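You operate a simulated robot arm through the tools that you are given. There is no shell and no other tool.

You are at the controls of a simulated two-armed robot. One attempt, no reset.

Task
The terminal shows NO LINK: switch it off, plug it in, switch on and zero it.
Fine: the grey plug goes from its holder into the data socket; press the zero key once the figure stands.

It is judged by the outcome, as a careful person would: the job done as asked, and still so three seconds after it is handed in. It fails if anything else is knocked over, pushed out of place, dropped, spilled or broken.

Robot
Two 7-joint arms with two-finger grippers on one trunk that stands fixed in place. Base frame: the origin is at the foot of the trunk, x ahead of it, y to its left, z up. Units: mm, rad, N and s.
The left shoulder is at [73, 216, 1143], the right one opposite. With the tool pointing down near the work surface each hand reaches from about 260 to 820 mm from the base axis, measured 20 degrees to its own side. Payload 3.18 kg a hand.
The TCP of each hand is the grasp point between the finger pads, 30 mm short of the fingertips. In the tool frame z runs along the fingers and y along their closing line. The gripper opens to 144 mm; its body begins 103 mm behind the TCP.
Orientation is that of the tool frame in the base frame, as a unit quaternion [w, x, y, z]. With the fingers straight down and closing along the base's y, the tool's x points along the base's -x, its y along +y and its z along -z.

Tools
- The arms move only by the tool play_rows. It takes "left_deltas", "right_deltas" or both (then of equal length, played together; a hand with none holds still); each is one flat list of numbers, 7 for each row, row after row: the turn, a rotation vector about the base's x, y, z in units of 4 degrees (1.0 is 4 degrees), then the shift along the base's x, y, z in units of 20 mm (1.0 is 20 mm), then the gripper command, from -1 (shut) to 1 (fully open), values between in proportion. In form: [rx, ry, rz, tx, ty, tz, fingers, rx, ry, rz, tx, ty, tz, fingers, ...]. A call has 1 to 20 rows; each row shifts and turns the commanded pose from where the row before left it. A call with a number of a shift or a turn outside -1 to 1 is refused whole. Each row takes 0.2 s and may step no farther than 50 mm and 0.15 rad from the row before; otherwise, or with a gripper value out of range, the whole call is refused. A pose out of reach is approached as far as the arm can. The call stops where the force on the tool passes 90 N (or 10 N more than at its start, if that is more) or the arm is blocked; 0.2 s more then pass. The fingers move at their own pace (about 186.7 mm/s each) and stop on an object; they squeeze with about 22 N. The grip force told is the motor's: it shows also when the fingers shut on nothing. Time passes only in rows, and 0.2 s behind the last, so rows that do not move let the fingers close. It gives the time, the measured TCP pose, the force on the tool (base axes), the opening and the grip force at its end, in the units of the frame above (readings bear some noise), with the torque about the TCP (base axes, N m) and any sound that the robot's microphone picked up.
- Cameras (640 x 400 px; columns grow to the right, rows downward): "scene" is now at [156.2, -45.3, 1345.4]; the picture's right is [-0.49, -0.87, 0.00], its down [-0.39, 0.22, -0.90] and it looks along [0.78, -0.44, -0.44] (base axes); focal length 270 px, centre (320, 200). "left" rides on the left gripper at [76, -16, -143] in its tool frame; the picture's right is [0.21, 0.98, 0.00], its down [-0.84, 0.18, -0.51] and it looks along [-0.50, 0.11, 0.86] (tool axes); focal length 218 px, centre (320, 200). "right" rides on the right gripper at [77, 16, -143] in its tool frame; the picture's right is [-0.21, 0.98, 0.00], its down [-0.84, -0.18, -0.51] and it looks along [-0.50, -0.11, 0.86] (tool axes); focal length 218 px, centre (320, 200). There is no depth. A picture from a camera that has moved, and an enlarged one, comes with that camera's place and axes in the base frame and with its lens.
- camera(camera): a new picture of that camera. The clock stands still meanwhile.
- raise_lower(by): moves the trunk up (or, below 0, down) by that many mm; the arms and the scene camera ride with it, the base frame stays. It gives what a move gives, with no picture.
- aim_head(pan, tilt): turns the head with the scene camera to pan (to the left, within 1.396 rad either way) and tilt (down, from -0.506 to 1.204), counted from straight ahead of the robot (the tilt from the chest, where the trunk bows). It gives what a move gives.
- zoom(camera, box): a new picture of the part [left, top, right, bottom] of that camera's present view, enlarged. The clock stands still meanwhile.
- sign_off(): hands the job in; it is judged then, once.

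Nothing tells you positions but the pictures and the camera data. Unless the task says otherwise, let go and move clear before handing in.

The tools are called after ">>>" as a command line: name --argument value ..., lists and objects as JSON in quotes. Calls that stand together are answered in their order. play_rows: Moves the arms, as the interface text tells. Its arguments: {"type":"object","properties":{"left_deltas":{"type":"array","items":{"type":"number"}},"right_deltas":{"type":"array","items":{"type":"number"}}},"required":[]} The other tools are called the same way: raise_lower (by) moves the trunk up or down; aim_head (pan, tilt) turns the head that bears the scene camera; camera (camera) takes a picture; zoom (camera, box) takes an enlarged picture of a part of a camera's view; sign_off () hands the job in.

At the start:

```text
t: 0.0
left_position: [418.1, -34.0, 1241.5]
left_orientation: [0.0, 0.0, 1.0, -0.001]
left_wrist_force: [0.3, 0.2, 0.4]
left_torque: [-0.04, 0.01, 0.02]
left_opening: 143.9
left_grasp_force: 0.0
right_position: [457.1, -537.3, 1230.1]
right_orientation: [-0.001, 0.001, 1.0, -0.001]
right_wrist_force: [-0.2, -0.6, 0.6]
right_torque: [0.02, 0.02, -0.01]
right_opening: 144.0
right_grasp_force: 0.0
trunk travel left (down, up): [-225.0, 144.0]
head pan, tilt (commanded): [-0.515, 0.459]
```

scene: 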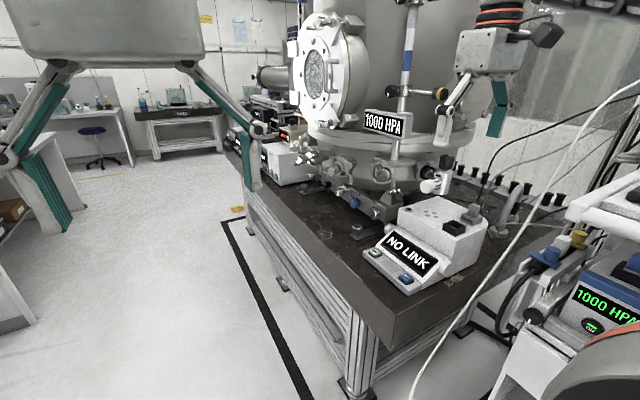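
right: 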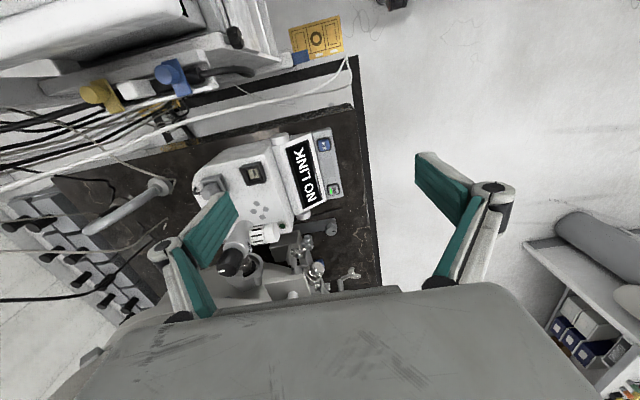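
left: 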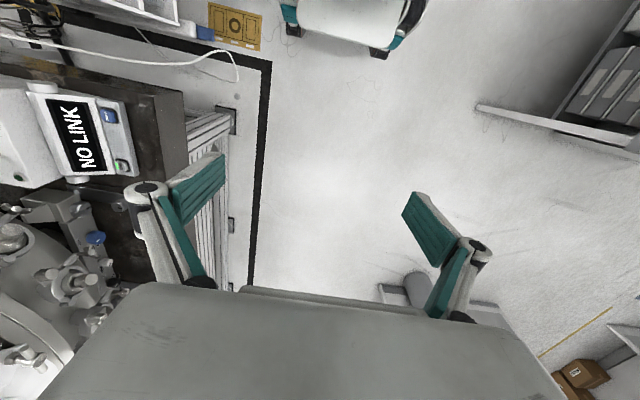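

I see a bench with a small terminal showing NO LINK, with keys at its front edge, and what may be a grey plug in a holder on its top. I'll take enlarged views first to locate everything.

>>> zoom --camera "scene" --box '[340, 170, 520, 300]'

>>> zoom --camera "right" --box '[180, 110, 380, 300]'

>>> zoom --camera "left" --box '[0, 60, 200, 200]'

```text
3.08 times, centred on (430, 235) of scene
camera zoom: at [156.2, -45.3, 1345.4], right [-0.49, -0.87, 0.0], down [-0.39, 0.22, -0.9], along [0.78, -0.44, -0.44], focal length 829 px, centre (-18, 92)
```

zoom: 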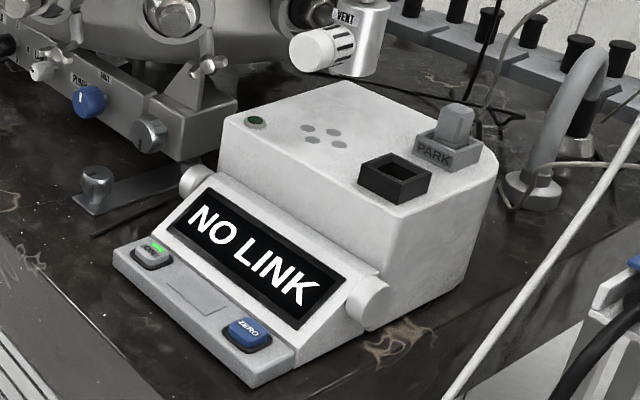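

```text
2.11 times, centred on (280, 205) of right
camera zoom: at [381.5, -521.8, 1372.4], right [0.21, 0.98, 0.0], down [0.84, -0.18, 0.51], along [0.5, -0.11, -0.86], focal length 460 px, centre (404, 190)
```

zoom: 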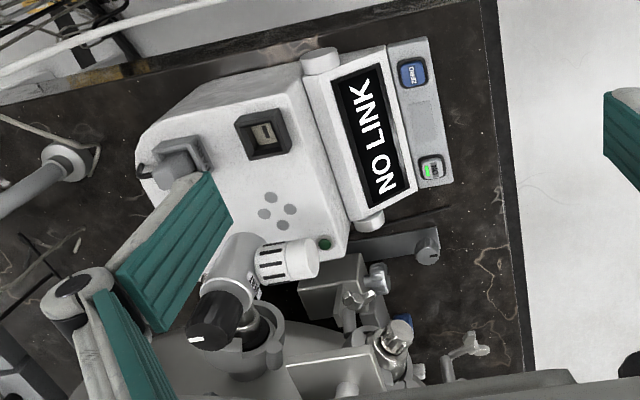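

```text
2.86 times, centred on (100, 130) of left
camera zoom: at [342.0, -50.4, 1384.4], right [-0.21, 0.98, 0.0], down [0.84, 0.18, 0.51], along [0.5, 0.11, -0.86], focal length 624 px, centre (949, 400)
```

zoom: 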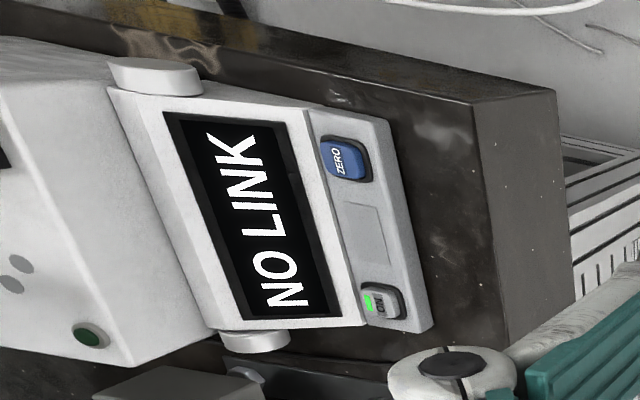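

The terminal's keys sit near (680,-546,813) for power and (546,-547,807) for zero, with the socket and the parked plug on its top further out. I'll take tighter zooms of the plug, socket and keys.

>>> zoom --camera "scene" --box '[430, 190, 494, 230]'

>>> zoom --camera "right" --box '[180, 140, 292, 210]'

>>> zoom --camera "scene" --box '[360, 230, 456, 290]'

```text
10.00 times, centred on (462, 210) of scene
camera zoom: at [156.2, -45.3, 1345.4], right [-0.49, -0.87, 0.0], down [-0.39, 0.22, -0.9], along [0.78, -0.44, -0.44], focal length 2695 px, centre (-1100, 100)
```

zoom: 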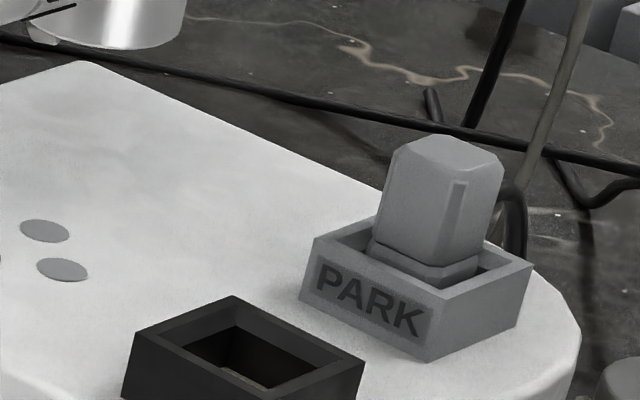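

```text
5.71 times, centred on (236, 175) of right
camera zoom: at [381.5, -521.8, 1372.4], right [0.21, 0.98, 0.0], down [0.84, -0.18, 0.51], along [0.5, -0.11, -0.86], focal length 1247 px, centre (800, 343)
```

zoom: 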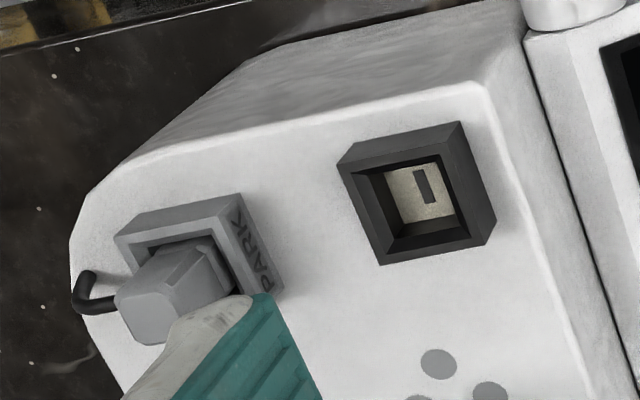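

```text
6.67 times, centred on (408, 260) of scene
camera zoom: at [156.2, -45.3, 1345.4], right [-0.49, -0.87, 0.0], down [-0.39, 0.22, -0.9], along [0.78, -0.44, -0.44], focal length 1797 px, centre (-267, -200)
```

zoom: 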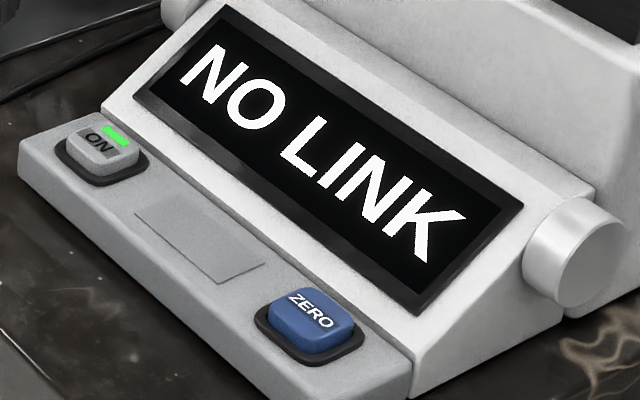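

The socket rim is about x 520–561, y −727…−678, top z≈942. The PARK holder is about x 528–573, y −824…−775. Before moving I'll check the white cable and whatever else hangs near the terminal, panning the head further right.

>>> aim_head --pan -0.9 --tilt 0.55

>>> camera --camera "scene"

>>> zoom --camera "right" --box '[0, 0, 360, 225]'

```text
t: 0.9
left_position: [418.3, -33.2, 1241.4]
left_orientation: [0.0, -0.001, 1.0, -0.001]
left_wrist_force: [0.4, -0.2, 0.3]
left_torque: [-0.01, -0.02, -0.05]
left_opening: 144.2
left_grasp_force: 0.1
right_position: [456.9, -538.1, 1229.6]
right_orientation: [0.0, 0.001, 1.0, 0.0]
right_wrist_force: [0.1, -0.4, 0.3]
right_torque: [-0.01, -0.01, 0.0]
right_opening: 143.9
right_grasp_force: 0.0
trunk travel left (down, up): [-225.0, 144.0]
head pan, tilt (commanded): [-0.901, 0.55]
```

```text
taken
camera scene: at [132.1, -70.4, 1337.1], right [-0.78, -0.62, 0.0], down [-0.32, 0.41, -0.85], along [0.53, -0.67, -0.52], focal length 270 px, centre (320, 200)
```

scene: 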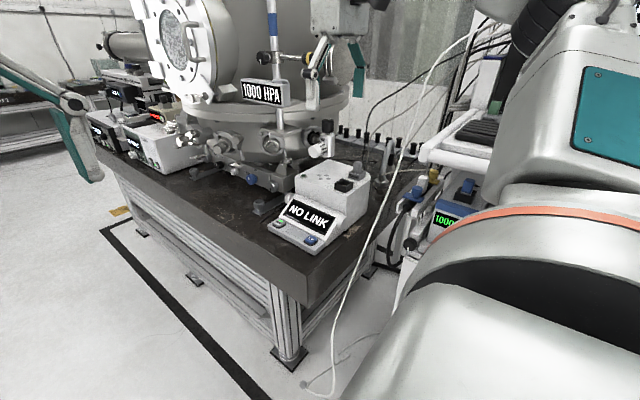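

```text
1.78 times, centred on (180, 112) of right
camera zoom: at [381.6, -521.8, 1372.4], right [0.21, 0.98, 0.0], down [0.84, -0.18, 0.51], along [0.5, -0.11, -0.86], focal length 388 px, centre (569, 356)
```

zoom: 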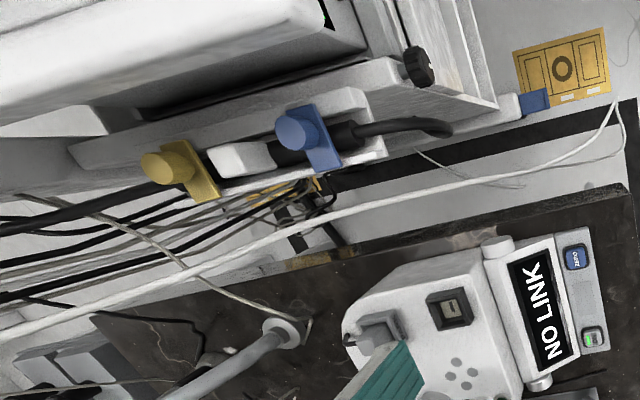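

The white cable hangs around x≈405, y −730…−840, and the VENT valve and its knob stand near (625–645, −670…−750, 1040–1100). Both need clearance. I'll close the right gripper and move it partway to get a closer look at plug and socket.

>>> play_rows --right_deltas '[0, 0, 0, 0, 0, 0, -1, 0, 0, 0, 0, -1, 0, -1, 0, 0, 0, 0, -1, 0, -1, 0, 0, 0, 0, -1, 0, -1, 0, 0, 0, 0, -1, 0, -1, 0, 0, 0, 0, -1, -0.5, -1, 0, 0, 0, 0, 0, 0, -1]'

>>> camera --camera "right"

>>> camera --camera "scene"

```text
t: 2.5
left_position: [417.3, -34.1, 1241.7]
left_orientation: [0.0, 0.0, 1.0, -0.001]
left_wrist_force: [0.9, -0.4, 0.1]
left_torque: [-0.02, 0.01, 0.0]
left_opening: 144.1
left_grasp_force: 0.0
right_position: [458.0, -640.1, 1219.8]
right_orientation: [0.0, 0.001, 1.0, 0.0]
right_wrist_force: [0.3, 0.0, 0.5]
right_torque: [-0.02, 0.02, 0.01]
right_opening: 0.0
right_grasp_force: 21.8
trunk travel left (down, up): [-225.0, 144.0]
head pan, tilt (commanded): [-0.901, 0.55]
```

```text
taken
camera right: at [381.7, -623.3, 1363.1], right [0.21, 0.98, 0.0], down [0.84, -0.18, 0.51], along [0.5, -0.11, -0.86], focal length 218 px, centre (320, 200)
```

right: 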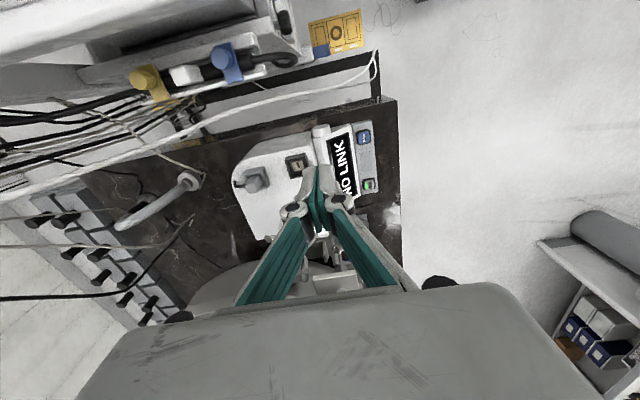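

```text
taken
camera scene: at [131.9, -70.0, 1337.1], right [-0.78, -0.62, 0.0], down [-0.32, 0.41, -0.85], along [0.53, -0.67, -0.52], focal length 270 px, centre (320, 200)
```

scene: 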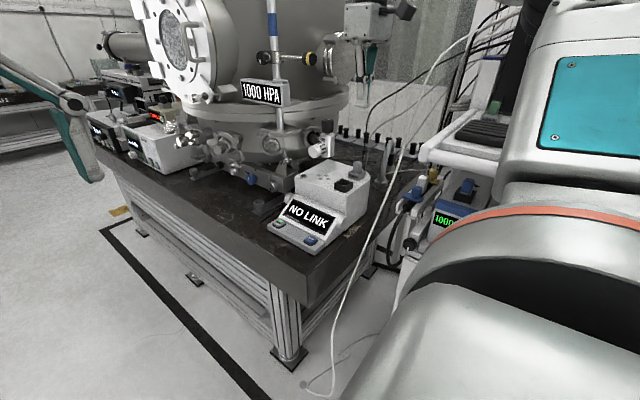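

>>> zoom --camera "right" --box '[220, 120, 332, 190]'

>>> zoom --camera "right" --box '[230, 160, 278, 190]'

>>> zoom --camera "scene" --box '[320, 150, 384, 190]'

```text
5.71 times, centred on (276, 155) of right
camera zoom: at [381.7, -623.3, 1363.1], right [0.21, 0.98, 0.0], down [0.84, -0.18, 0.51], along [0.5, -0.11, -0.86], focal length 1247 px, centre (571, 457)
```

zoom: 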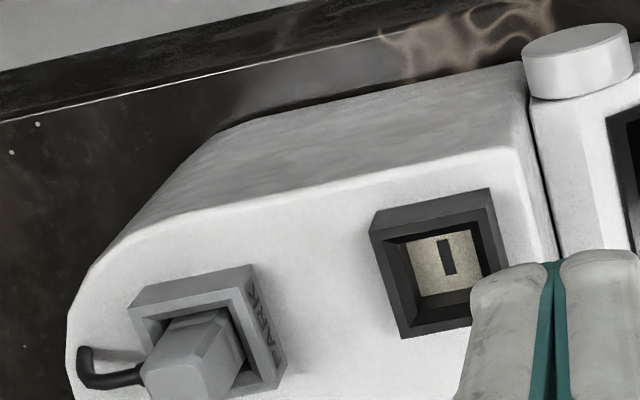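

```text
13.33 times, centred on (254, 175) of right
camera zoom: at [381.7, -623.3, 1363.1], right [0.21, 0.98, 0.0], down [0.84, -0.18, 0.51], along [0.5, -0.11, -0.86], focal length 2910 px, centre (1200, 533)
```

zoom: 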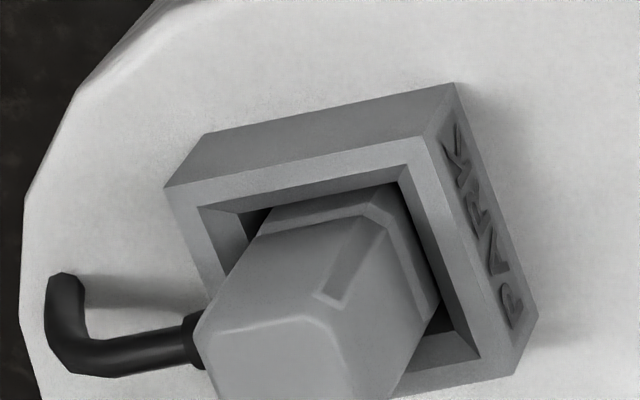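

```text
10.00 times, centred on (352, 170) of scene
camera zoom: at [131.9, -70.0, 1337.1], right [-0.78, -0.62, 0.0], down [-0.32, 0.41, -0.85], along [0.53, -0.67, -0.52], focal length 2695 px, centre (0, 500)
```

zoom: 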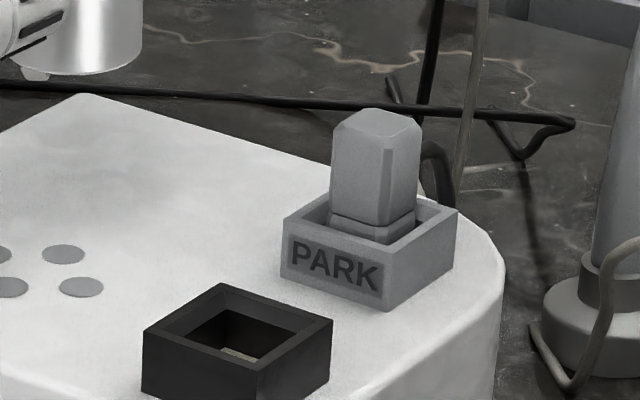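

The groove on the plug is on its −x face, and its cable leaves on the −y side. I want to look nearly straight down into the socket, so I'll tilt the right hand back 20° and go lower, staying clear of the valve.

>>> play_rows --right_deltas '[0, 1, 0, 0.32, -0.5, -1, -1, 0, 1, 0, 0.32, -0.5, -1, -1, 0, 1, 0, 0.32, -0.5, -1, -1, 0, 1, 0, 0.32, -0.5, -1, -1, 0, 1, 0, 0.32, -0.5, -1, -1, 0, 0, 0, 0, 0, 0, -1]'

>>> camera --camera "right"

>>> camera --camera "scene"

```text
t: 3.9
left_position: [416.8, -34.0, 1243.0]
left_orientation: [0.002, 0.0, 1.0, -0.001]
left_wrist_force: [-0.9, -0.3, 0.1]
left_torque: [-0.01, -0.03, 0.01]
left_opening: 144.0
left_grasp_force: 0.1
right_position: [488.9, -689.0, 1121.1]
right_orientation: [-0.173, 0.001, 0.985, -0.001]
right_wrist_force: [0.6, -0.2, 0.5]
right_torque: [-0.04, -0.07, -0.02]
right_opening: 0.0
right_grasp_force: 22.5
trunk travel left (down, up): [-225.0, 144.0]
head pan, tilt (commanded): [-0.901, 0.55]
```

```text
taken
camera right: at [466.2, -672.0, 1281.3], right [0.2, 0.98, -0.07], down [0.96, -0.18, 0.19], along [0.17, -0.11, -0.98], focal length 218 px, centre (320, 200)
```

right: 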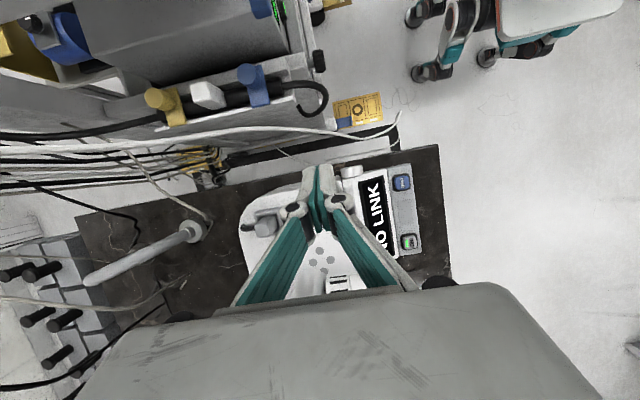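

```text
taken
camera scene: at [130.9, -69.9, 1337.5], right [-0.78, -0.62, 0.0], down [-0.32, 0.41, -0.85], along [0.53, -0.67, -0.52], focal length 270 px, centre (320, 200)
```

scene: 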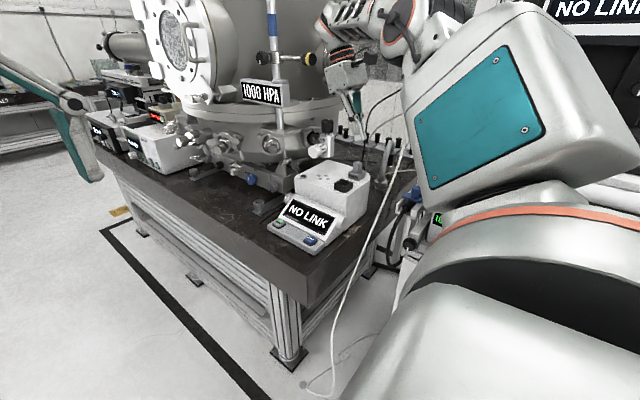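

The fingers hide the socket from here. I'll shift the hand 60 mm in +y to clear the view.

>>> play_rows --right_deltas '[0, 0, 0, 0, 1, 0, -1, 0, 0, 0, 0, 1, 0, -1, 0, 0, 0, 0, 1, 0, -1, 0, 0, 0, 0, 0, 0, -1]'

>>> zoom --camera "right" --box '[180, 150, 308, 230]'

>>> zoom --camera "right" --box '[250, 170, 298, 200]'

>>> zoom --camera "right" --box '[190, 195, 254, 235]'

>>> zoom --camera "right" --box '[320, 150, 400, 200]'

```text
t: 4.9
left_position: [418.7, -33.8, 1241.5]
left_orientation: [-0.001, 0.0, 1.0, -0.001]
left_wrist_force: [0.6, -1.1, -0.1]
left_torque: [0.01, 0.03, -0.03]
left_opening: 144.0
left_grasp_force: 0.0
right_position: [491.4, -629.5, 1119.0]
right_orientation: [-0.174, 0.001, 0.985, 0.001]
right_wrist_force: [0.0, -0.7, 0.4]
right_torque: [0.04, -0.03, -0.01]
right_opening: 0.0
right_grasp_force: 21.8
trunk travel left (down, up): [-225.0, 144.0]
head pan, tilt (commanded): [-0.901, 0.55]
```

```text
5.00 times, centred on (244, 190) of right
camera zoom: at [468.2, -613.3, 1279.5], right [0.2, 0.98, -0.07], down [0.96, -0.18, 0.19], along [0.17, -0.11, -0.98], focal length 1091 px, centre (700, 250)
```

zoom: 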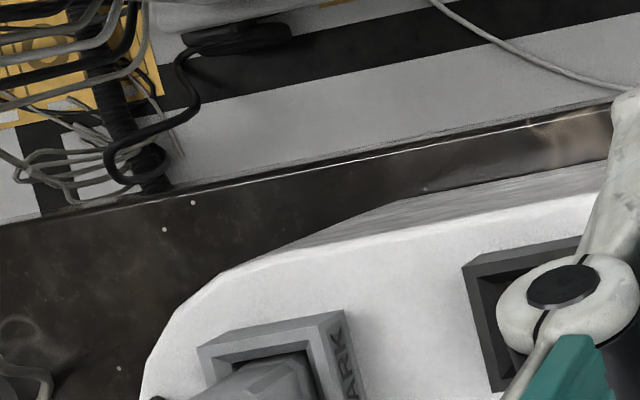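

```text
13.33 times, centred on (274, 185) of right
camera zoom: at [468.2, -613.3, 1279.5], right [0.2, 0.98, -0.07], down [0.96, -0.18, 0.19], along [0.17, -0.11, -0.98], focal length 2910 px, centre (933, 400)
```

zoom: 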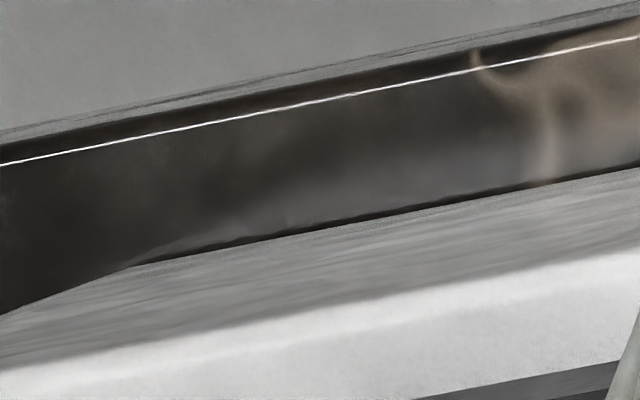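

```text
10.00 times, centred on (222, 215) of right
camera zoom: at [468.2, -613.3, 1279.5], right [0.2, 0.98, -0.07], down [0.96, -0.18, 0.19], along [0.17, -0.11, -0.98], focal length 2183 px, centre (1300, 50)
```

zoom: 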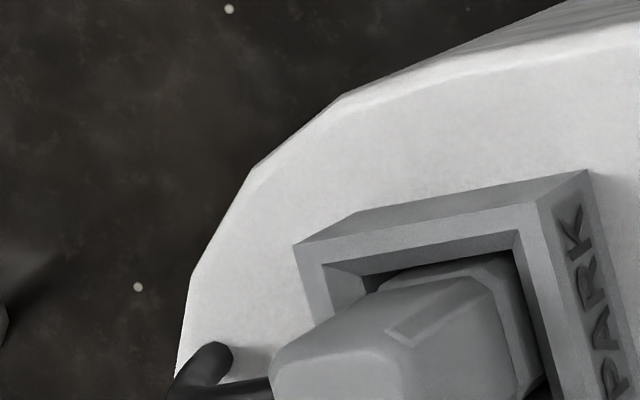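

```text
8.00 times, centred on (360, 175) of right
camera zoom: at [468.2, -613.3, 1279.5], right [0.2, 0.98, -0.07], down [0.96, -0.18, 0.19], along [0.17, -0.11, -0.98], focal length 1746 px, centre (0, 400)
```

zoom: 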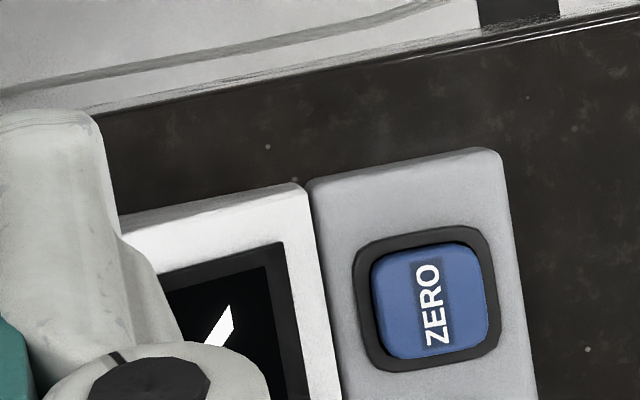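

Still partly blocked by the finger linkage. I'll shift another 40 mm in +y and 30 mm in +x.

>>> play_rows --right_deltas '[0, 0, 0, 0.75, 1, 0, -1, 0, 0, 0, 0.75, 1, 0, -1, 0, 0, 0, 0, 0, 0, -1]'

>>> zoom --camera "right" --box '[180, 150, 308, 230]'

>>> zoom --camera "right" --box '[240, 180, 288, 210]'

```text
t: 5.7
left_position: [417.7, -32.9, 1241.3]
left_orientation: [0.0, 0.0, 1.0, -0.001]
left_wrist_force: [-1.1, -0.5, -0.2]
left_torque: [-0.03, -0.02, -0.02]
left_opening: 144.4
left_grasp_force: 0.0
right_position: [519.9, -588.7, 1120.7]
right_orientation: [-0.174, 0.002, 0.985, -0.001]
right_wrist_force: [-0.1, 0.6, 0.9]
right_torque: [0.01, -0.04, -0.01]
right_opening: 0.0
right_grasp_force: 22.7
trunk travel left (down, up): [-225.0, 144.0]
head pan, tilt (commanded): [-0.901, 0.55]
```

```text
5.00 times, centred on (244, 190) of right
camera zoom: at [497.6, -571.7, 1280.3], right [0.2, 0.98, -0.07], down [0.96, -0.18, 0.19], along [0.17, -0.11, -0.98], focal length 1091 px, centre (700, 250)
```

zoom: 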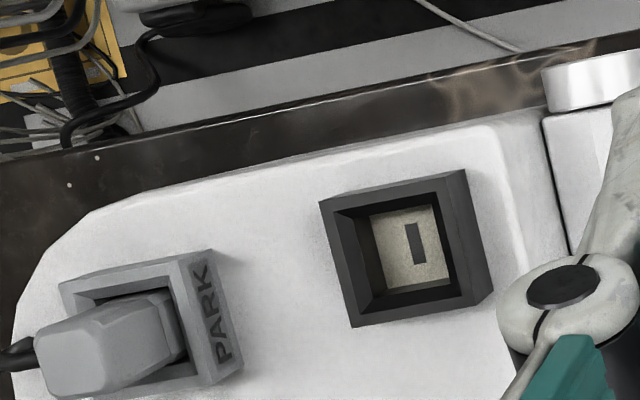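

```text
13.33 times, centred on (264, 195) of right
camera zoom: at [497.6, -571.7, 1280.3], right [0.2, 0.98, -0.07], down [0.96, -0.18, 0.19], along [0.17, -0.11, -0.98], focal length 2910 px, centre (1067, 267)
```

zoom: 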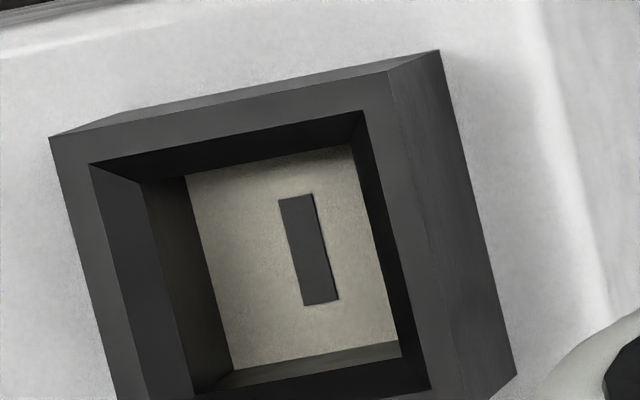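

The socket mouth is square, aligned with the base axes and centred near (541,−705), rim z≈942. The plug is centred near (552.5,−801.5) with its top at z≈975. I'll look closely at where the plug's cable leaves and what surrounds it.

>>> zoom --camera "right" --box '[168, 190, 248, 240]'

>>> zoom --camera "scene" --box '[280, 110, 424, 200]'

>>> camera --camera "right"

```text
8.00 times, centred on (208, 215) of right
camera zoom: at [497.6, -571.7, 1280.3], right [0.2, 0.98, -0.07], down [0.96, -0.18, 0.19], along [0.17, -0.11, -0.98], focal length 1746 px, centre (1216, 80)
```

zoom: 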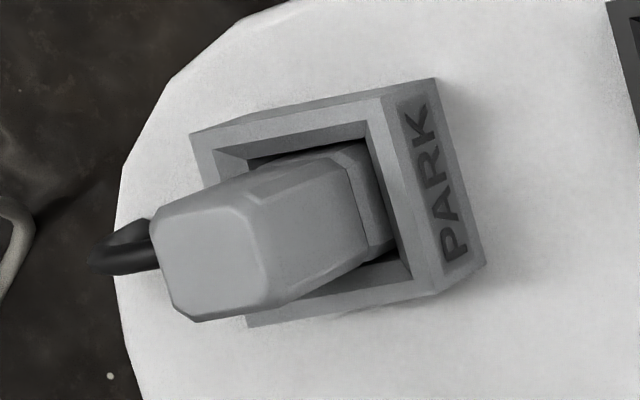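

```text
4.44 times, centred on (352, 155) of scene
camera zoom: at [131.8, -70.5, 1337.1], right [-0.78, -0.62, 0.0], down [-0.32, 0.41, -0.85], along [0.53, -0.67, -0.52], focal length 1198 px, centre (178, 400)
```

zoom: 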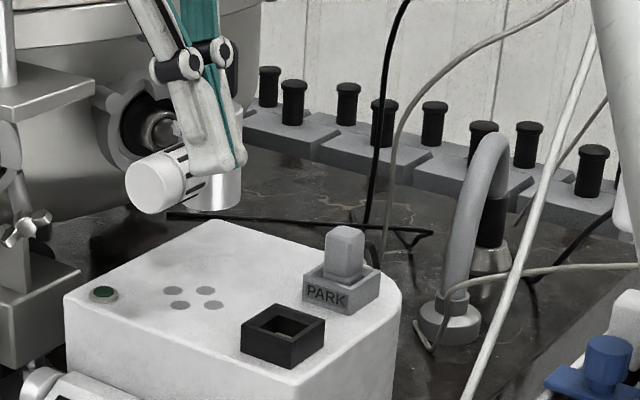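

```text
taken
camera right: at [497.6, -571.7, 1280.3], right [0.2, 0.98, -0.07], down [0.96, -0.18, 0.19], along [0.17, -0.11, -0.98], focal length 218 px, centre (320, 200)
```

right: 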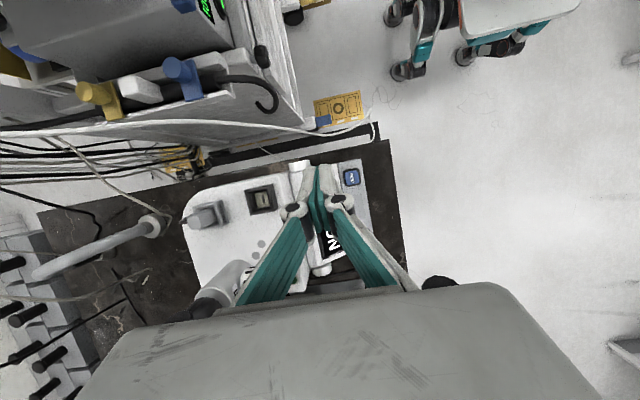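

The cable leaves the plug's −y face, so I should grip across x: turn the hand −90° about z, which puts its camera on the +y side looking at the terminal's front. I'll level the tool and start that turn here in free air.

>>> play_rows --right_deltas '[0, -1, 0, 0, 0, 0, -1, 0, -1, 0, 0, 0, 0, -1, 0, -1, 0, 0, 0, 0, -1, 0, -1, 0, 0, 0, 0, -1, 0, -1, 0, 0, 0, 0, -1, 0, 0, -1, 0, 0, 0, -1, 0, 0, -1, 0, 0, 0, -1, 0, 0, -1, 0, 0, 0, -1, 0, 0, -1, 0, 0, 0, -1, 0, 0, -1, 0, 0, 0, -1, 0, 0, -1, 0, 0, 0, -1, 0, 0, -1, 0, 0, 0, -1, 0, 0, -1, 0, 0, 0, -1, 0, 0, -1, 0, 0, 0, -1, 0, 0, -1, 0, 0, 0, -1, 0, 0, -1, 0, 0, 0, -1]'

>>> camera --camera "scene"

```text
t: 9.1
left_position: [417.3, -34.6, 1241.1]
left_orientation: [0.001, 0.0, 1.0, -0.001]
left_wrist_force: [0.2, -0.3, 0.0]
left_torque: [-0.03, 0.02, 0.0]
left_opening: 144.0
left_grasp_force: 0.1
right_position: [531.3, -626.1, 1136.4]
right_orientation: [-0.002, 0.375, 0.927, 0.002]
right_wrist_force: [0.0, -0.1, 0.6]
right_torque: [0.0, -0.03, 0.01]
right_opening: 0.2
right_grasp_force: 21.9
right hand out of reach, approached as far as the arm can: row 14, 15, 16
trunk travel left (down, up): [-225.0, 144.0]
head pan, tilt (commanded): [-0.901, 0.55]
```

```text
taken
camera scene: at [132.3, -70.4, 1337.0], right [-0.78, -0.62, 0.0], down [-0.32, 0.41, -0.85], along [0.53, -0.67, -0.52], focal length 270 px, centre (320, 200)
```

scene: 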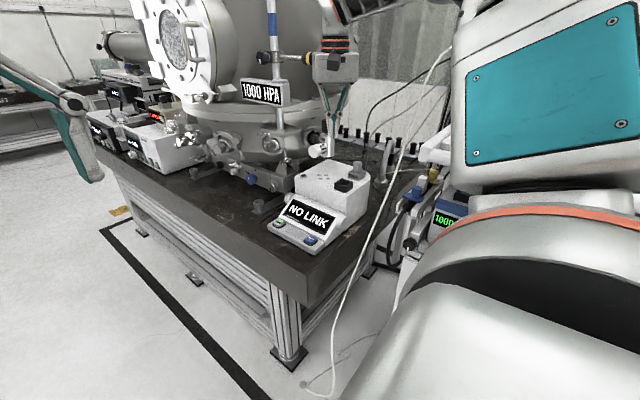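

The arm ran into a limit at about −44° of yaw. I'll turn back and try the other way (+90°), which grips along the same axis, checking the pose as I go.

>>> play_rows --right_deltas '[0, 0, 1, 0, 0, 0, -1, 0, 0, 1, 0, 0, 0, -1, 0, 0, 1, 0, 0, 0, -1, 0, 0, 1, 0, 0, 0, -1, 0, 0, 1, 0, 0, 0, -1, 0, 0, 1, 0, 0, 0, -1, 0, 0, 1, 0, 0, 0, -1, 0, 0, 1, 0, 0, 0, -1, 0, 0, 1, 0, 0, 0, -1, 0, 0, 1, 0, 0, 0, -1, 0, 0, 0, 0, 0, 0, -1]'

```text
t: 11.5
left_position: [418.9, -34.5, 1241.8]
left_orientation: [0.001, 0.0, 1.0, -0.001]
left_wrist_force: [0.7, -0.2, -0.8]
left_torque: [-0.02, -0.02, 0.02]
left_opening: 144.0
left_grasp_force: 0.0
right_position: [529.5, -626.8, 1137.0]
right_orientation: [0.001, 0.036, 0.999, 0.0]
right_wrist_force: [0.4, 0.4, 0.4]
right_torque: [0.0, -0.01, 0.0]
right_opening: 0.0
right_grasp_force: 21.7
trunk travel left (down, up): [-225.0, 144.0]
head pan, tilt (commanded): [-0.901, 0.55]
```

>>> play_rows --right_deltas '[0, 0, 1, 0, 0, 0, -1, 0, 0, 1, 0, 0, 0, -1, 0, 0, 1, 0, 0, 0, -1, 0, 0, 1, 0, 0, 0, -1, 0, 0, 1, 0, 0, 0, -1, 0, 0, 1, 0, 0, 0, -1, 0, 0, 1, 0, 0, 0, -1, 0, 0, 1, 0, 0, 0, -1, 0, 0, 1, 0, 0, 0, -1, 0, 0, 1, 0, 0, 0, -1, 0, 0, 1, 0, 0, 0, -1, 0, 0, 1, 0, 0, 0, -1, 0, 0, 1, 0, 0, 0, -1, 0, 0, 0, 0, 0, 0, -1]'

```text
t: 14.5
left_position: [418.3, -34.3, 1240.3]
left_orientation: [0.001, 0.0, 1.0, -0.001]
left_wrist_force: [0.4, -0.3, -0.5]
left_torque: [0.02, -0.01, 0.0]
left_opening: 144.3
left_grasp_force: 0.0
right_position: [530.6, -627.2, 1135.0]
right_orientation: [0.001, -0.406, 0.914, -0.001]
right_wrist_force: [0.4, 0.1, 0.1]
right_torque: [-0.04, -0.03, 0.02]
right_opening: 0.2
right_grasp_force: 22.0
trunk travel left (down, up): [-225.0, 144.0]
head pan, tilt (commanded): [-0.901, 0.55]
```

That direction is fine so far (+48°). I'll continue to +90°.

>>> play_rows --right_deltas '[0, 0, 1, 0, 0, 0, -1, 0, 0, 1, 0, 0, 0, -1, 0, 0, 1, 0, 0, 0, -1, 0, 0, 1, 0, 0, 0, -1, 0, 0, 1, 0, 0, 0, -1, 0, 0, 1, 0, 0, 0, -1, 0, 0, 1, 0, 0, 0, -1, 0, 0, 1, 0, 0, 0, -1, 0, 0, 1, 0, 0, 0, -1, 0, 0, 1, 0, 0, 0, -1, 0, 0, 0.5, 0, 0, 0, -1, 0, 0, 0, 0, 0, 0, -1]'

>>> camera --camera "right"

>>> camera --camera "scene"

```text
t: 17.1
left_position: [416.8, -34.3, 1240.8]
left_orientation: [0.0, 0.0, 1.0, -0.001]
left_wrist_force: [0.1, 0.0, 0.5]
left_torque: [0.0, 0.04, 0.0]
left_opening: 144.0
left_grasp_force: 0.1
right_position: [528.9, -626.3, 1138.2]
right_orientation: [0.001, 0.707, -0.707, 0.0]
right_wrist_force: [1.0, 0.3, -0.1]
right_torque: [-0.02, -0.01, 0.0]
right_opening: 0.0
right_grasp_force: 22.2
trunk travel left (down, up): [-225.0, 144.0]
head pan, tilt (commanded): [-0.901, 0.55]
```

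```text
taken
camera right: at [514.0, -702.9, 1279.3], right [-0.98, 0.21, 0.0], down [0.18, 0.84, 0.51], along [0.11, 0.5, -0.86], focal length 218 px, centre (320, 200)
```

right: 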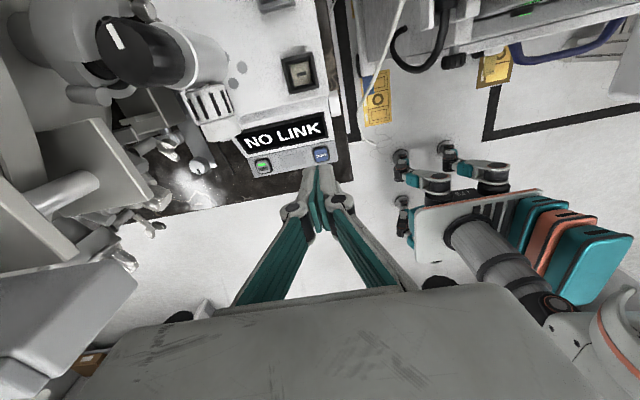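

```text
taken
camera scene: at [132.1, -70.4, 1337.1], right [-0.78, -0.62, 0.0], down [-0.32, 0.41, -0.85], along [0.53, -0.67, -0.52], focal length 270 px, centre (320, 200)
```

scene: 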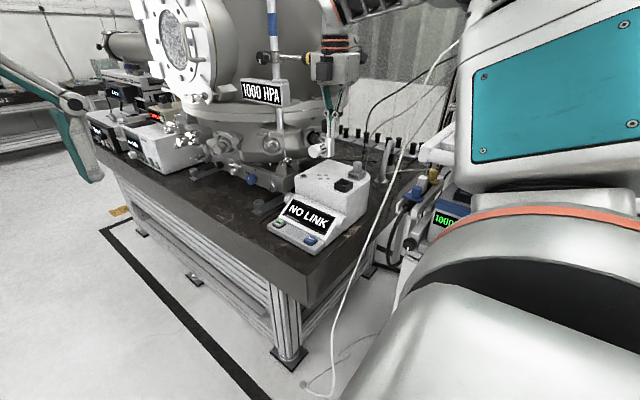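

The hand is now at +90° yaw with a good upright view of the terminal. I'll zoom in to refine the key positions.

>>> zoom --camera "right" --box '[230, 110, 342, 180]'

>>> zoom --camera "right" --box '[80, 0, 320, 150]'

>>> zoom --camera "scene" --box '[256, 150, 384, 250]'

```text
5.71 times, centred on (286, 145) of right
camera zoom: at [514.0, -702.9, 1279.3], right [-0.98, 0.21, 0.0], down [0.18, 0.84, 0.51], along [0.11, 0.5, -0.86], focal length 1247 px, centre (514, 514)
```

zoom: 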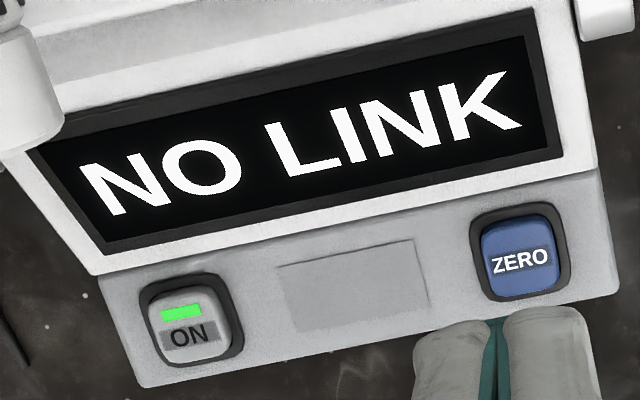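

```text
2.67 times, centred on (200, 75) of right
camera zoom: at [514.0, -702.9, 1279.3], right [-0.98, 0.21, 0.0], down [0.18, 0.84, 0.51], along [0.11, 0.5, -0.86], focal length 582 px, centre (640, 533)
```

zoom: 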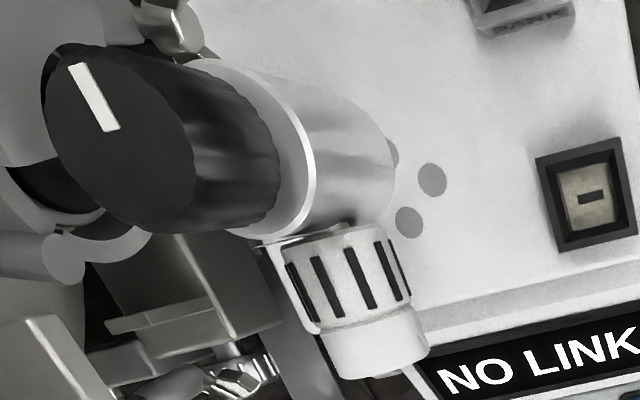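

```text
4.00 times, centred on (320, 200) of scene
camera zoom: at [132.1, -70.4, 1337.1], right [-0.78, -0.62, 0.0], down [-0.32, 0.41, -0.85], along [0.53, -0.67, -0.52], focal length 1078 px, centre (320, 200)
```

zoom: 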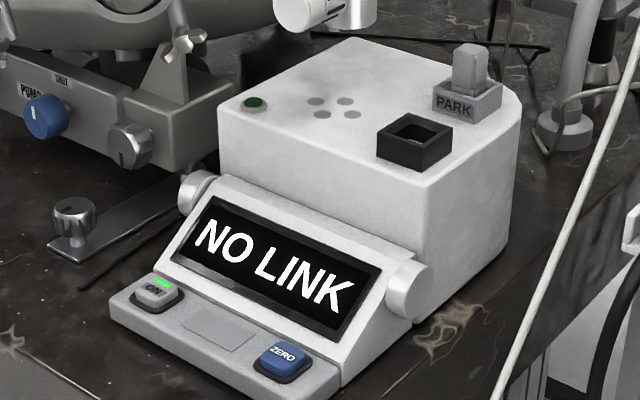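

Both views agree: power key top at (679,−545.4,814.5) and zero key at (545,−545,813). Before moving over the power key I'll check what stands on its +x side.

>>> zoom --camera "right" --box '[0, 90, 260, 320]'

>>> zoom --camera "scene" --box '[180, 40, 340, 250]'

>>> camera --camera "left"

```text
1.74 times, centred on (130, 205) of right
camera zoom: at [514.0, -702.9, 1279.3], right [-0.98, 0.21, 0.0], down [0.18, 0.84, 0.51], along [0.11, 0.5, -0.86], focal length 380 px, centre (650, 191)
```

zoom: 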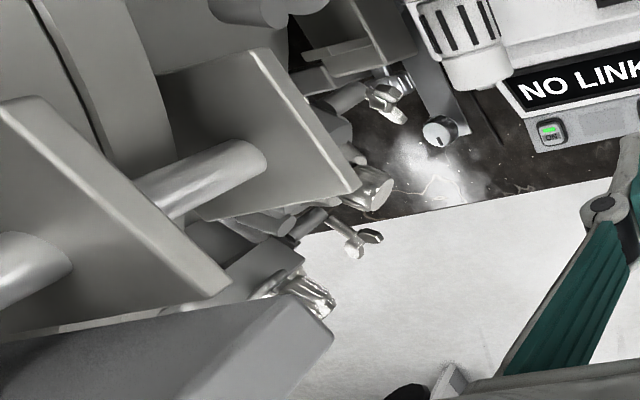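

```text
1.90 times, centred on (260, 145) of scene
camera zoom: at [132.1, -70.4, 1337.1], right [-0.78, -0.62, 0.0], down [-0.32, 0.41, -0.85], along [0.53, -0.67, -0.52], focal length 513 px, centre (434, 305)
```

zoom: 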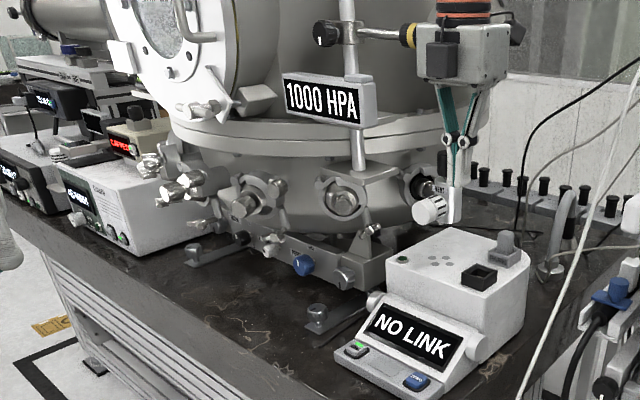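

```text
taken
camera left: at [342.0, -50.4, 1384.4], right [-0.21, 0.98, 0.0], down [0.84, 0.18, 0.51], along [0.5, 0.11, -0.86], focal length 218 px, centre (320, 200)
```

left: 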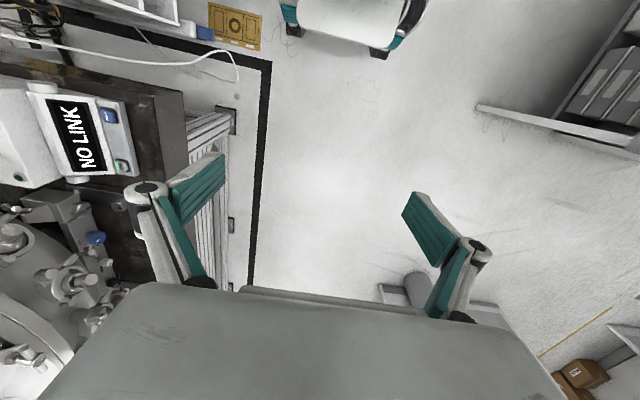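

A "1000 HPA" sign on a pole juts out to about (665,−604) at z 1176–1234, close above the power key. I'll therefore back off in +y and press with the hand tilted, so the wrist leans toward the robot and away from that sign.

>>> play_rows --right_deltas '[0, 0, 0, 0, 1, 0, -1, 0, 0, 0, 0, 1, 0, -1, 0, 0, 0, 0, 1, 0, -1, 0, 0, 0, 0, 1, 0, -1, 0, 0, 0, 0, 1, 0, -1, 0, 0, 0, 0, 1, 0, -1, -1, -0.6, 0, 1, 0, -1, -1, -1, -0.6, 0, 1, 0, -1, -1, -1, -0.6, 0, 1, 0, -1, -1, -1, -0.6, 0, 1, 0, -1, -1, -1, -0.6, 0, 1, 0, -1, -1, 0, 0, 0, 0, 0, 0, -1]'

>>> camera --camera "scene"

>>> camera --camera "right"

```text
t: 19.7
left_position: [417.1, -33.6, 1240.8]
left_orientation: [0.0, 0.0, 1.0, -0.001]
left_wrist_force: [-1.2, -0.2, -0.4]
left_torque: [-0.03, -0.06, 0.02]
left_opening: 144.0
left_grasp_force: 0.1
right_position: [632.5, -505.9, 1037.5]
right_orientation: [-0.048, -0.692, 0.693, -0.197]
right_wrist_force: [0.0, 0.9, -1.1]
right_torque: [0.01, -0.06, 0.01]
right_opening: 0.2
right_grasp_force: 22.1
trunk travel left (down, up): [-225.0, 144.0]
head pan, tilt (commanded): [-0.901, 0.55]
```

```text
taken
camera scene: at [131.4, -70.3, 1337.3], right [-0.78, -0.62, 0.0], down [-0.32, 0.41, -0.85], along [0.53, -0.67, -0.52], focal length 270 px, centre (320, 200)
```

scene: 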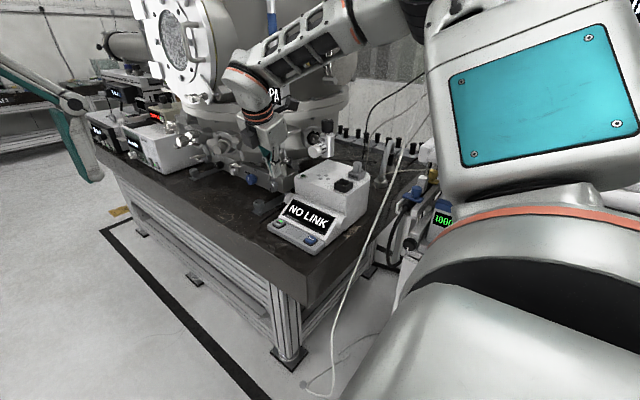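

```text
taken
camera right: at [583.1, -529.3, 1191.4], right [-0.95, 0.16, -0.27], down [0.1, 0.97, 0.22], along [0.3, 0.18, -0.94], focal length 218 px, centre (320, 200)
```

right: 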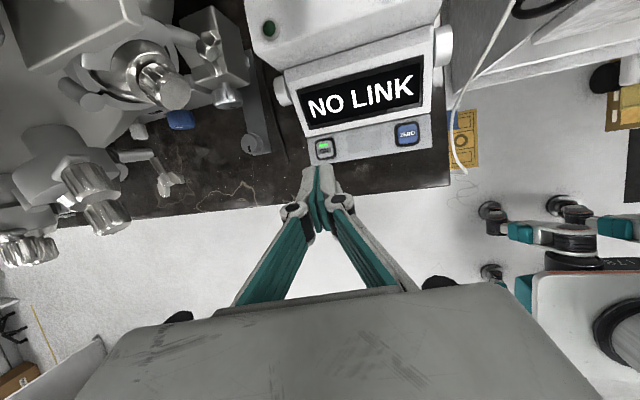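

The tilted hand has good clearance. I'll move down to about 25 mm above the power key.

>>> play_rows --right_deltas '[0, 0, 0, 0.2, -0.12, -0.93, -1, 0, 0, 0, 0.2, -0.12, -0.93, -1, 0, 0, 0, 0.2, -0.12, -0.93, -1, 0, 0, 0, 0.2, -0.12, -0.93, -1, 0, 0, 0, 0.2, -0.12, -0.93, -1, 0, 0, 0, 0.2, -0.12, -0.93, -1, 0, 0, 0, 0.2, -0.12, -0.93, -1, 0, 0, 0, 0.2, -0.12, -0.93, -1, 0, 0, 0, 0.2, -0.12, -0.93, -1, 0, 0, 0, 0, 0, 0, -1]'

>>> camera --camera "right"

>>> zoom --camera "scene" --box '[220, 130, 380, 250]'

```text
t: 21.9
left_position: [417.2, -34.6, 1242.4]
left_orientation: [0.0, 0.0, 1.0, -0.001]
left_wrist_force: [-0.7, -0.2, -0.3]
left_torque: [-0.03, -0.04, -0.02]
left_opening: 143.9
left_grasp_force: 0.2
right_position: [664.0, -527.6, 868.7]
right_orientation: [0.048, 0.693, -0.692, 0.196]
right_wrist_force: [-0.4, -0.8, 0.1]
right_torque: [-0.01, 0.0, 0.0]
right_opening: 0.0
right_grasp_force: 22.0
trunk travel left (down, up): [-225.0, 144.0]
head pan, tilt (commanded): [-0.901, 0.55]
```

```text
taken
camera right: at [616.8, -552.1, 1022.0], right [-0.95, 0.16, -0.27], down [0.1, 0.97, 0.22], along [0.3, 0.18, -0.94], focal length 218 px, centre (320, 200)
```

right: 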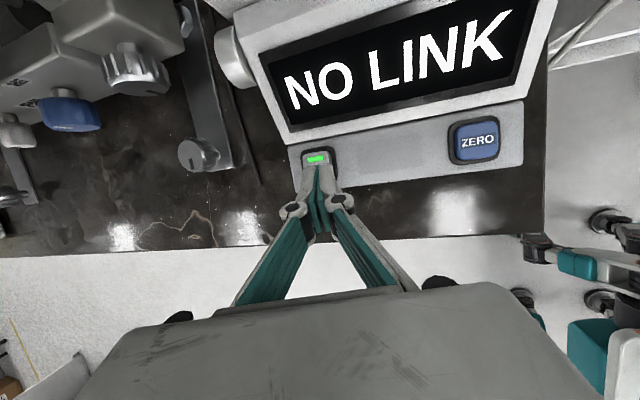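

```text
3.33 times, centred on (300, 190) of scene
camera zoom: at [131.7, -70.2, 1337.2], right [-0.78, -0.62, 0.0], down [-0.32, 0.41, -0.85], along [0.53, -0.67, -0.52], focal length 898 px, centre (387, 233)
```

zoom: 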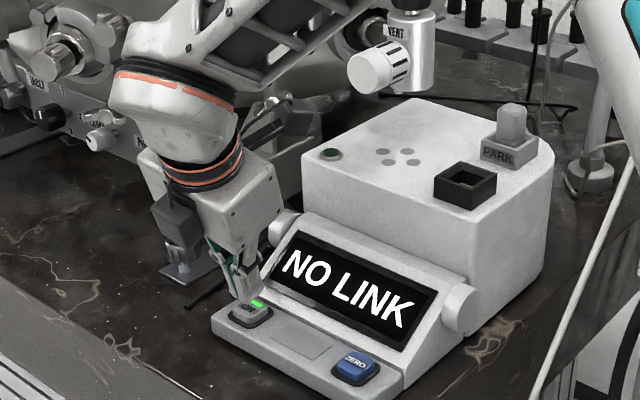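

The fingertips are about 27 mm above the ON key. I'll come down 20 mm and then press in small steps.

>>> play_rows --right_deltas '[0, 0, 0, 0.19, -0.18, -0.5, -1, 0, 0, 0, 0.19, -0.18, -0.4, -1, 0, 0, 0, 0, 0, 0, -1]'

>>> zoom --camera "right" --box '[270, 130, 366, 190]'

>>> zoom --camera "scene" --box '[260, 190, 324, 240]'

```text
t: 22.7
left_position: [416.9, -34.0, 1241.7]
left_orientation: [0.0, 0.001, 1.0, -0.001]
left_wrist_force: [0.0, -0.1, 0.2]
left_torque: [-0.02, -0.01, 0.0]
left_opening: 144.2
left_grasp_force: 0.0
right_position: [673.1, -534.5, 850.9]
right_orientation: [-0.048, -0.692, 0.693, -0.196]
right_wrist_force: [0.1, -0.2, -0.1]
right_torque: [-0.02, 0.0, -0.02]
right_opening: 0.0
right_grasp_force: 22.2
trunk travel left (down, up): [-225.0, 144.0]
head pan, tilt (commanded): [-0.901, 0.55]
```

```text
6.67 times, centred on (318, 160) of right
camera zoom: at [624.8, -559.2, 1004.3], right [-0.95, 0.16, -0.27], down [0.1, 0.97, 0.22], along [0.3, 0.18, -0.94], focal length 1455 px, centre (333, 467)
```

zoom: 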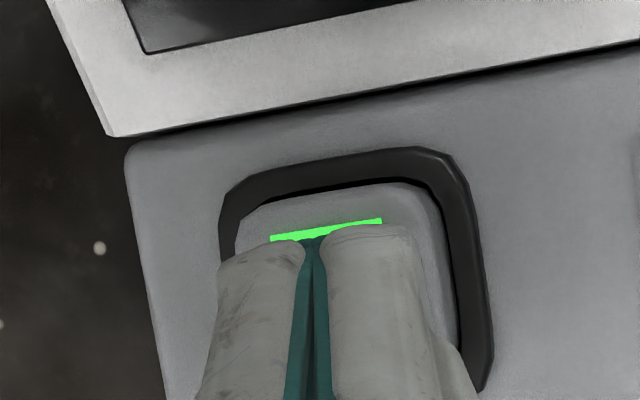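

```text
8.00 times, centred on (292, 215) of scene
camera zoom: at [131.9, -70.4, 1337.1], right [-0.78, -0.62, 0.0], down [-0.32, 0.41, -0.85], along [0.53, -0.67, -0.52], focal length 2156 px, centre (544, 80)
```

zoom: 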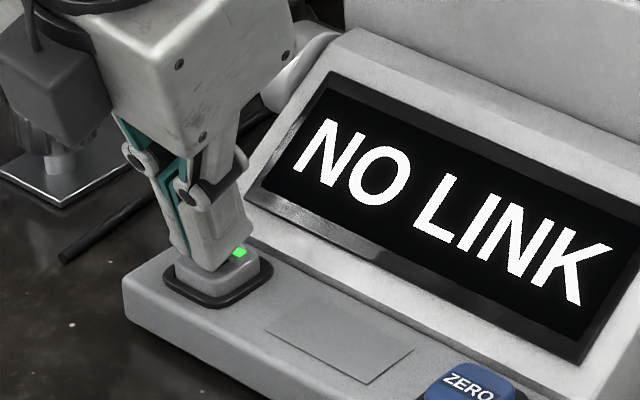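

Well aligned over the ON key with about 6–9 mm to go. I'll press down in 2 mm rows.

>>> play_rows --right_deltas '[0, 0, 0, 0, 0, -0.1, -1, 0, 0, 0, 0, 0, -0.1, -1, 0, 0, 0, 0, 0, -0.1, -1]'

```text
t: 23.5
left_position: [417.2, -34.0, 1241.9]
left_orientation: [0.0, 0.0, 1.0, -0.001]
left_wrist_force: [0.1, -0.3, -1.1]
left_torque: [0.03, -0.02, 0.0]
left_opening: 144.3
left_grasp_force: 0.1
right_position: [673.8, -535.3, 845.9]
right_orientation: [-0.049, -0.691, 0.694, -0.196]
right_wrist_force: [-1.3, 0.8, 1.1]
right_torque: [-0.02, 0.03, 0.0]
right_opening: 0.0
right_grasp_force: 22.2
trunk travel left (down, up): [-225.0, 144.0]
head pan, tilt (commanded): [-0.901, 0.55]
```

>>> play_rows --right_deltas '[0, 0, 0, 0, 0, -0.075, -1, 0, 0, 0, 0, 0, -0.075, -1]'

```text
t: 24.1
left_position: [416.6, -33.2, 1241.2]
left_orientation: [0.001, 0.001, 1.0, -0.001]
left_wrist_force: [0.1, 0.0, -0.7]
left_torque: [-0.01, -0.02, 0.01]
left_opening: 144.0
left_grasp_force: 0.0
right_position: [673.5, -534.5, 841.7]
right_orientation: [-0.049, -0.692, 0.693, -0.196]
right_wrist_force: [-0.2, -0.3, 2.3]
right_torque: [0.01, -0.03, 0.03]
right_opening: 0.0
right_grasp_force: 22.5
trunk travel left (down, up): [-225.0, 144.0]
head pan, tilt (commanded): [-0.901, 0.55]
heard: click
```

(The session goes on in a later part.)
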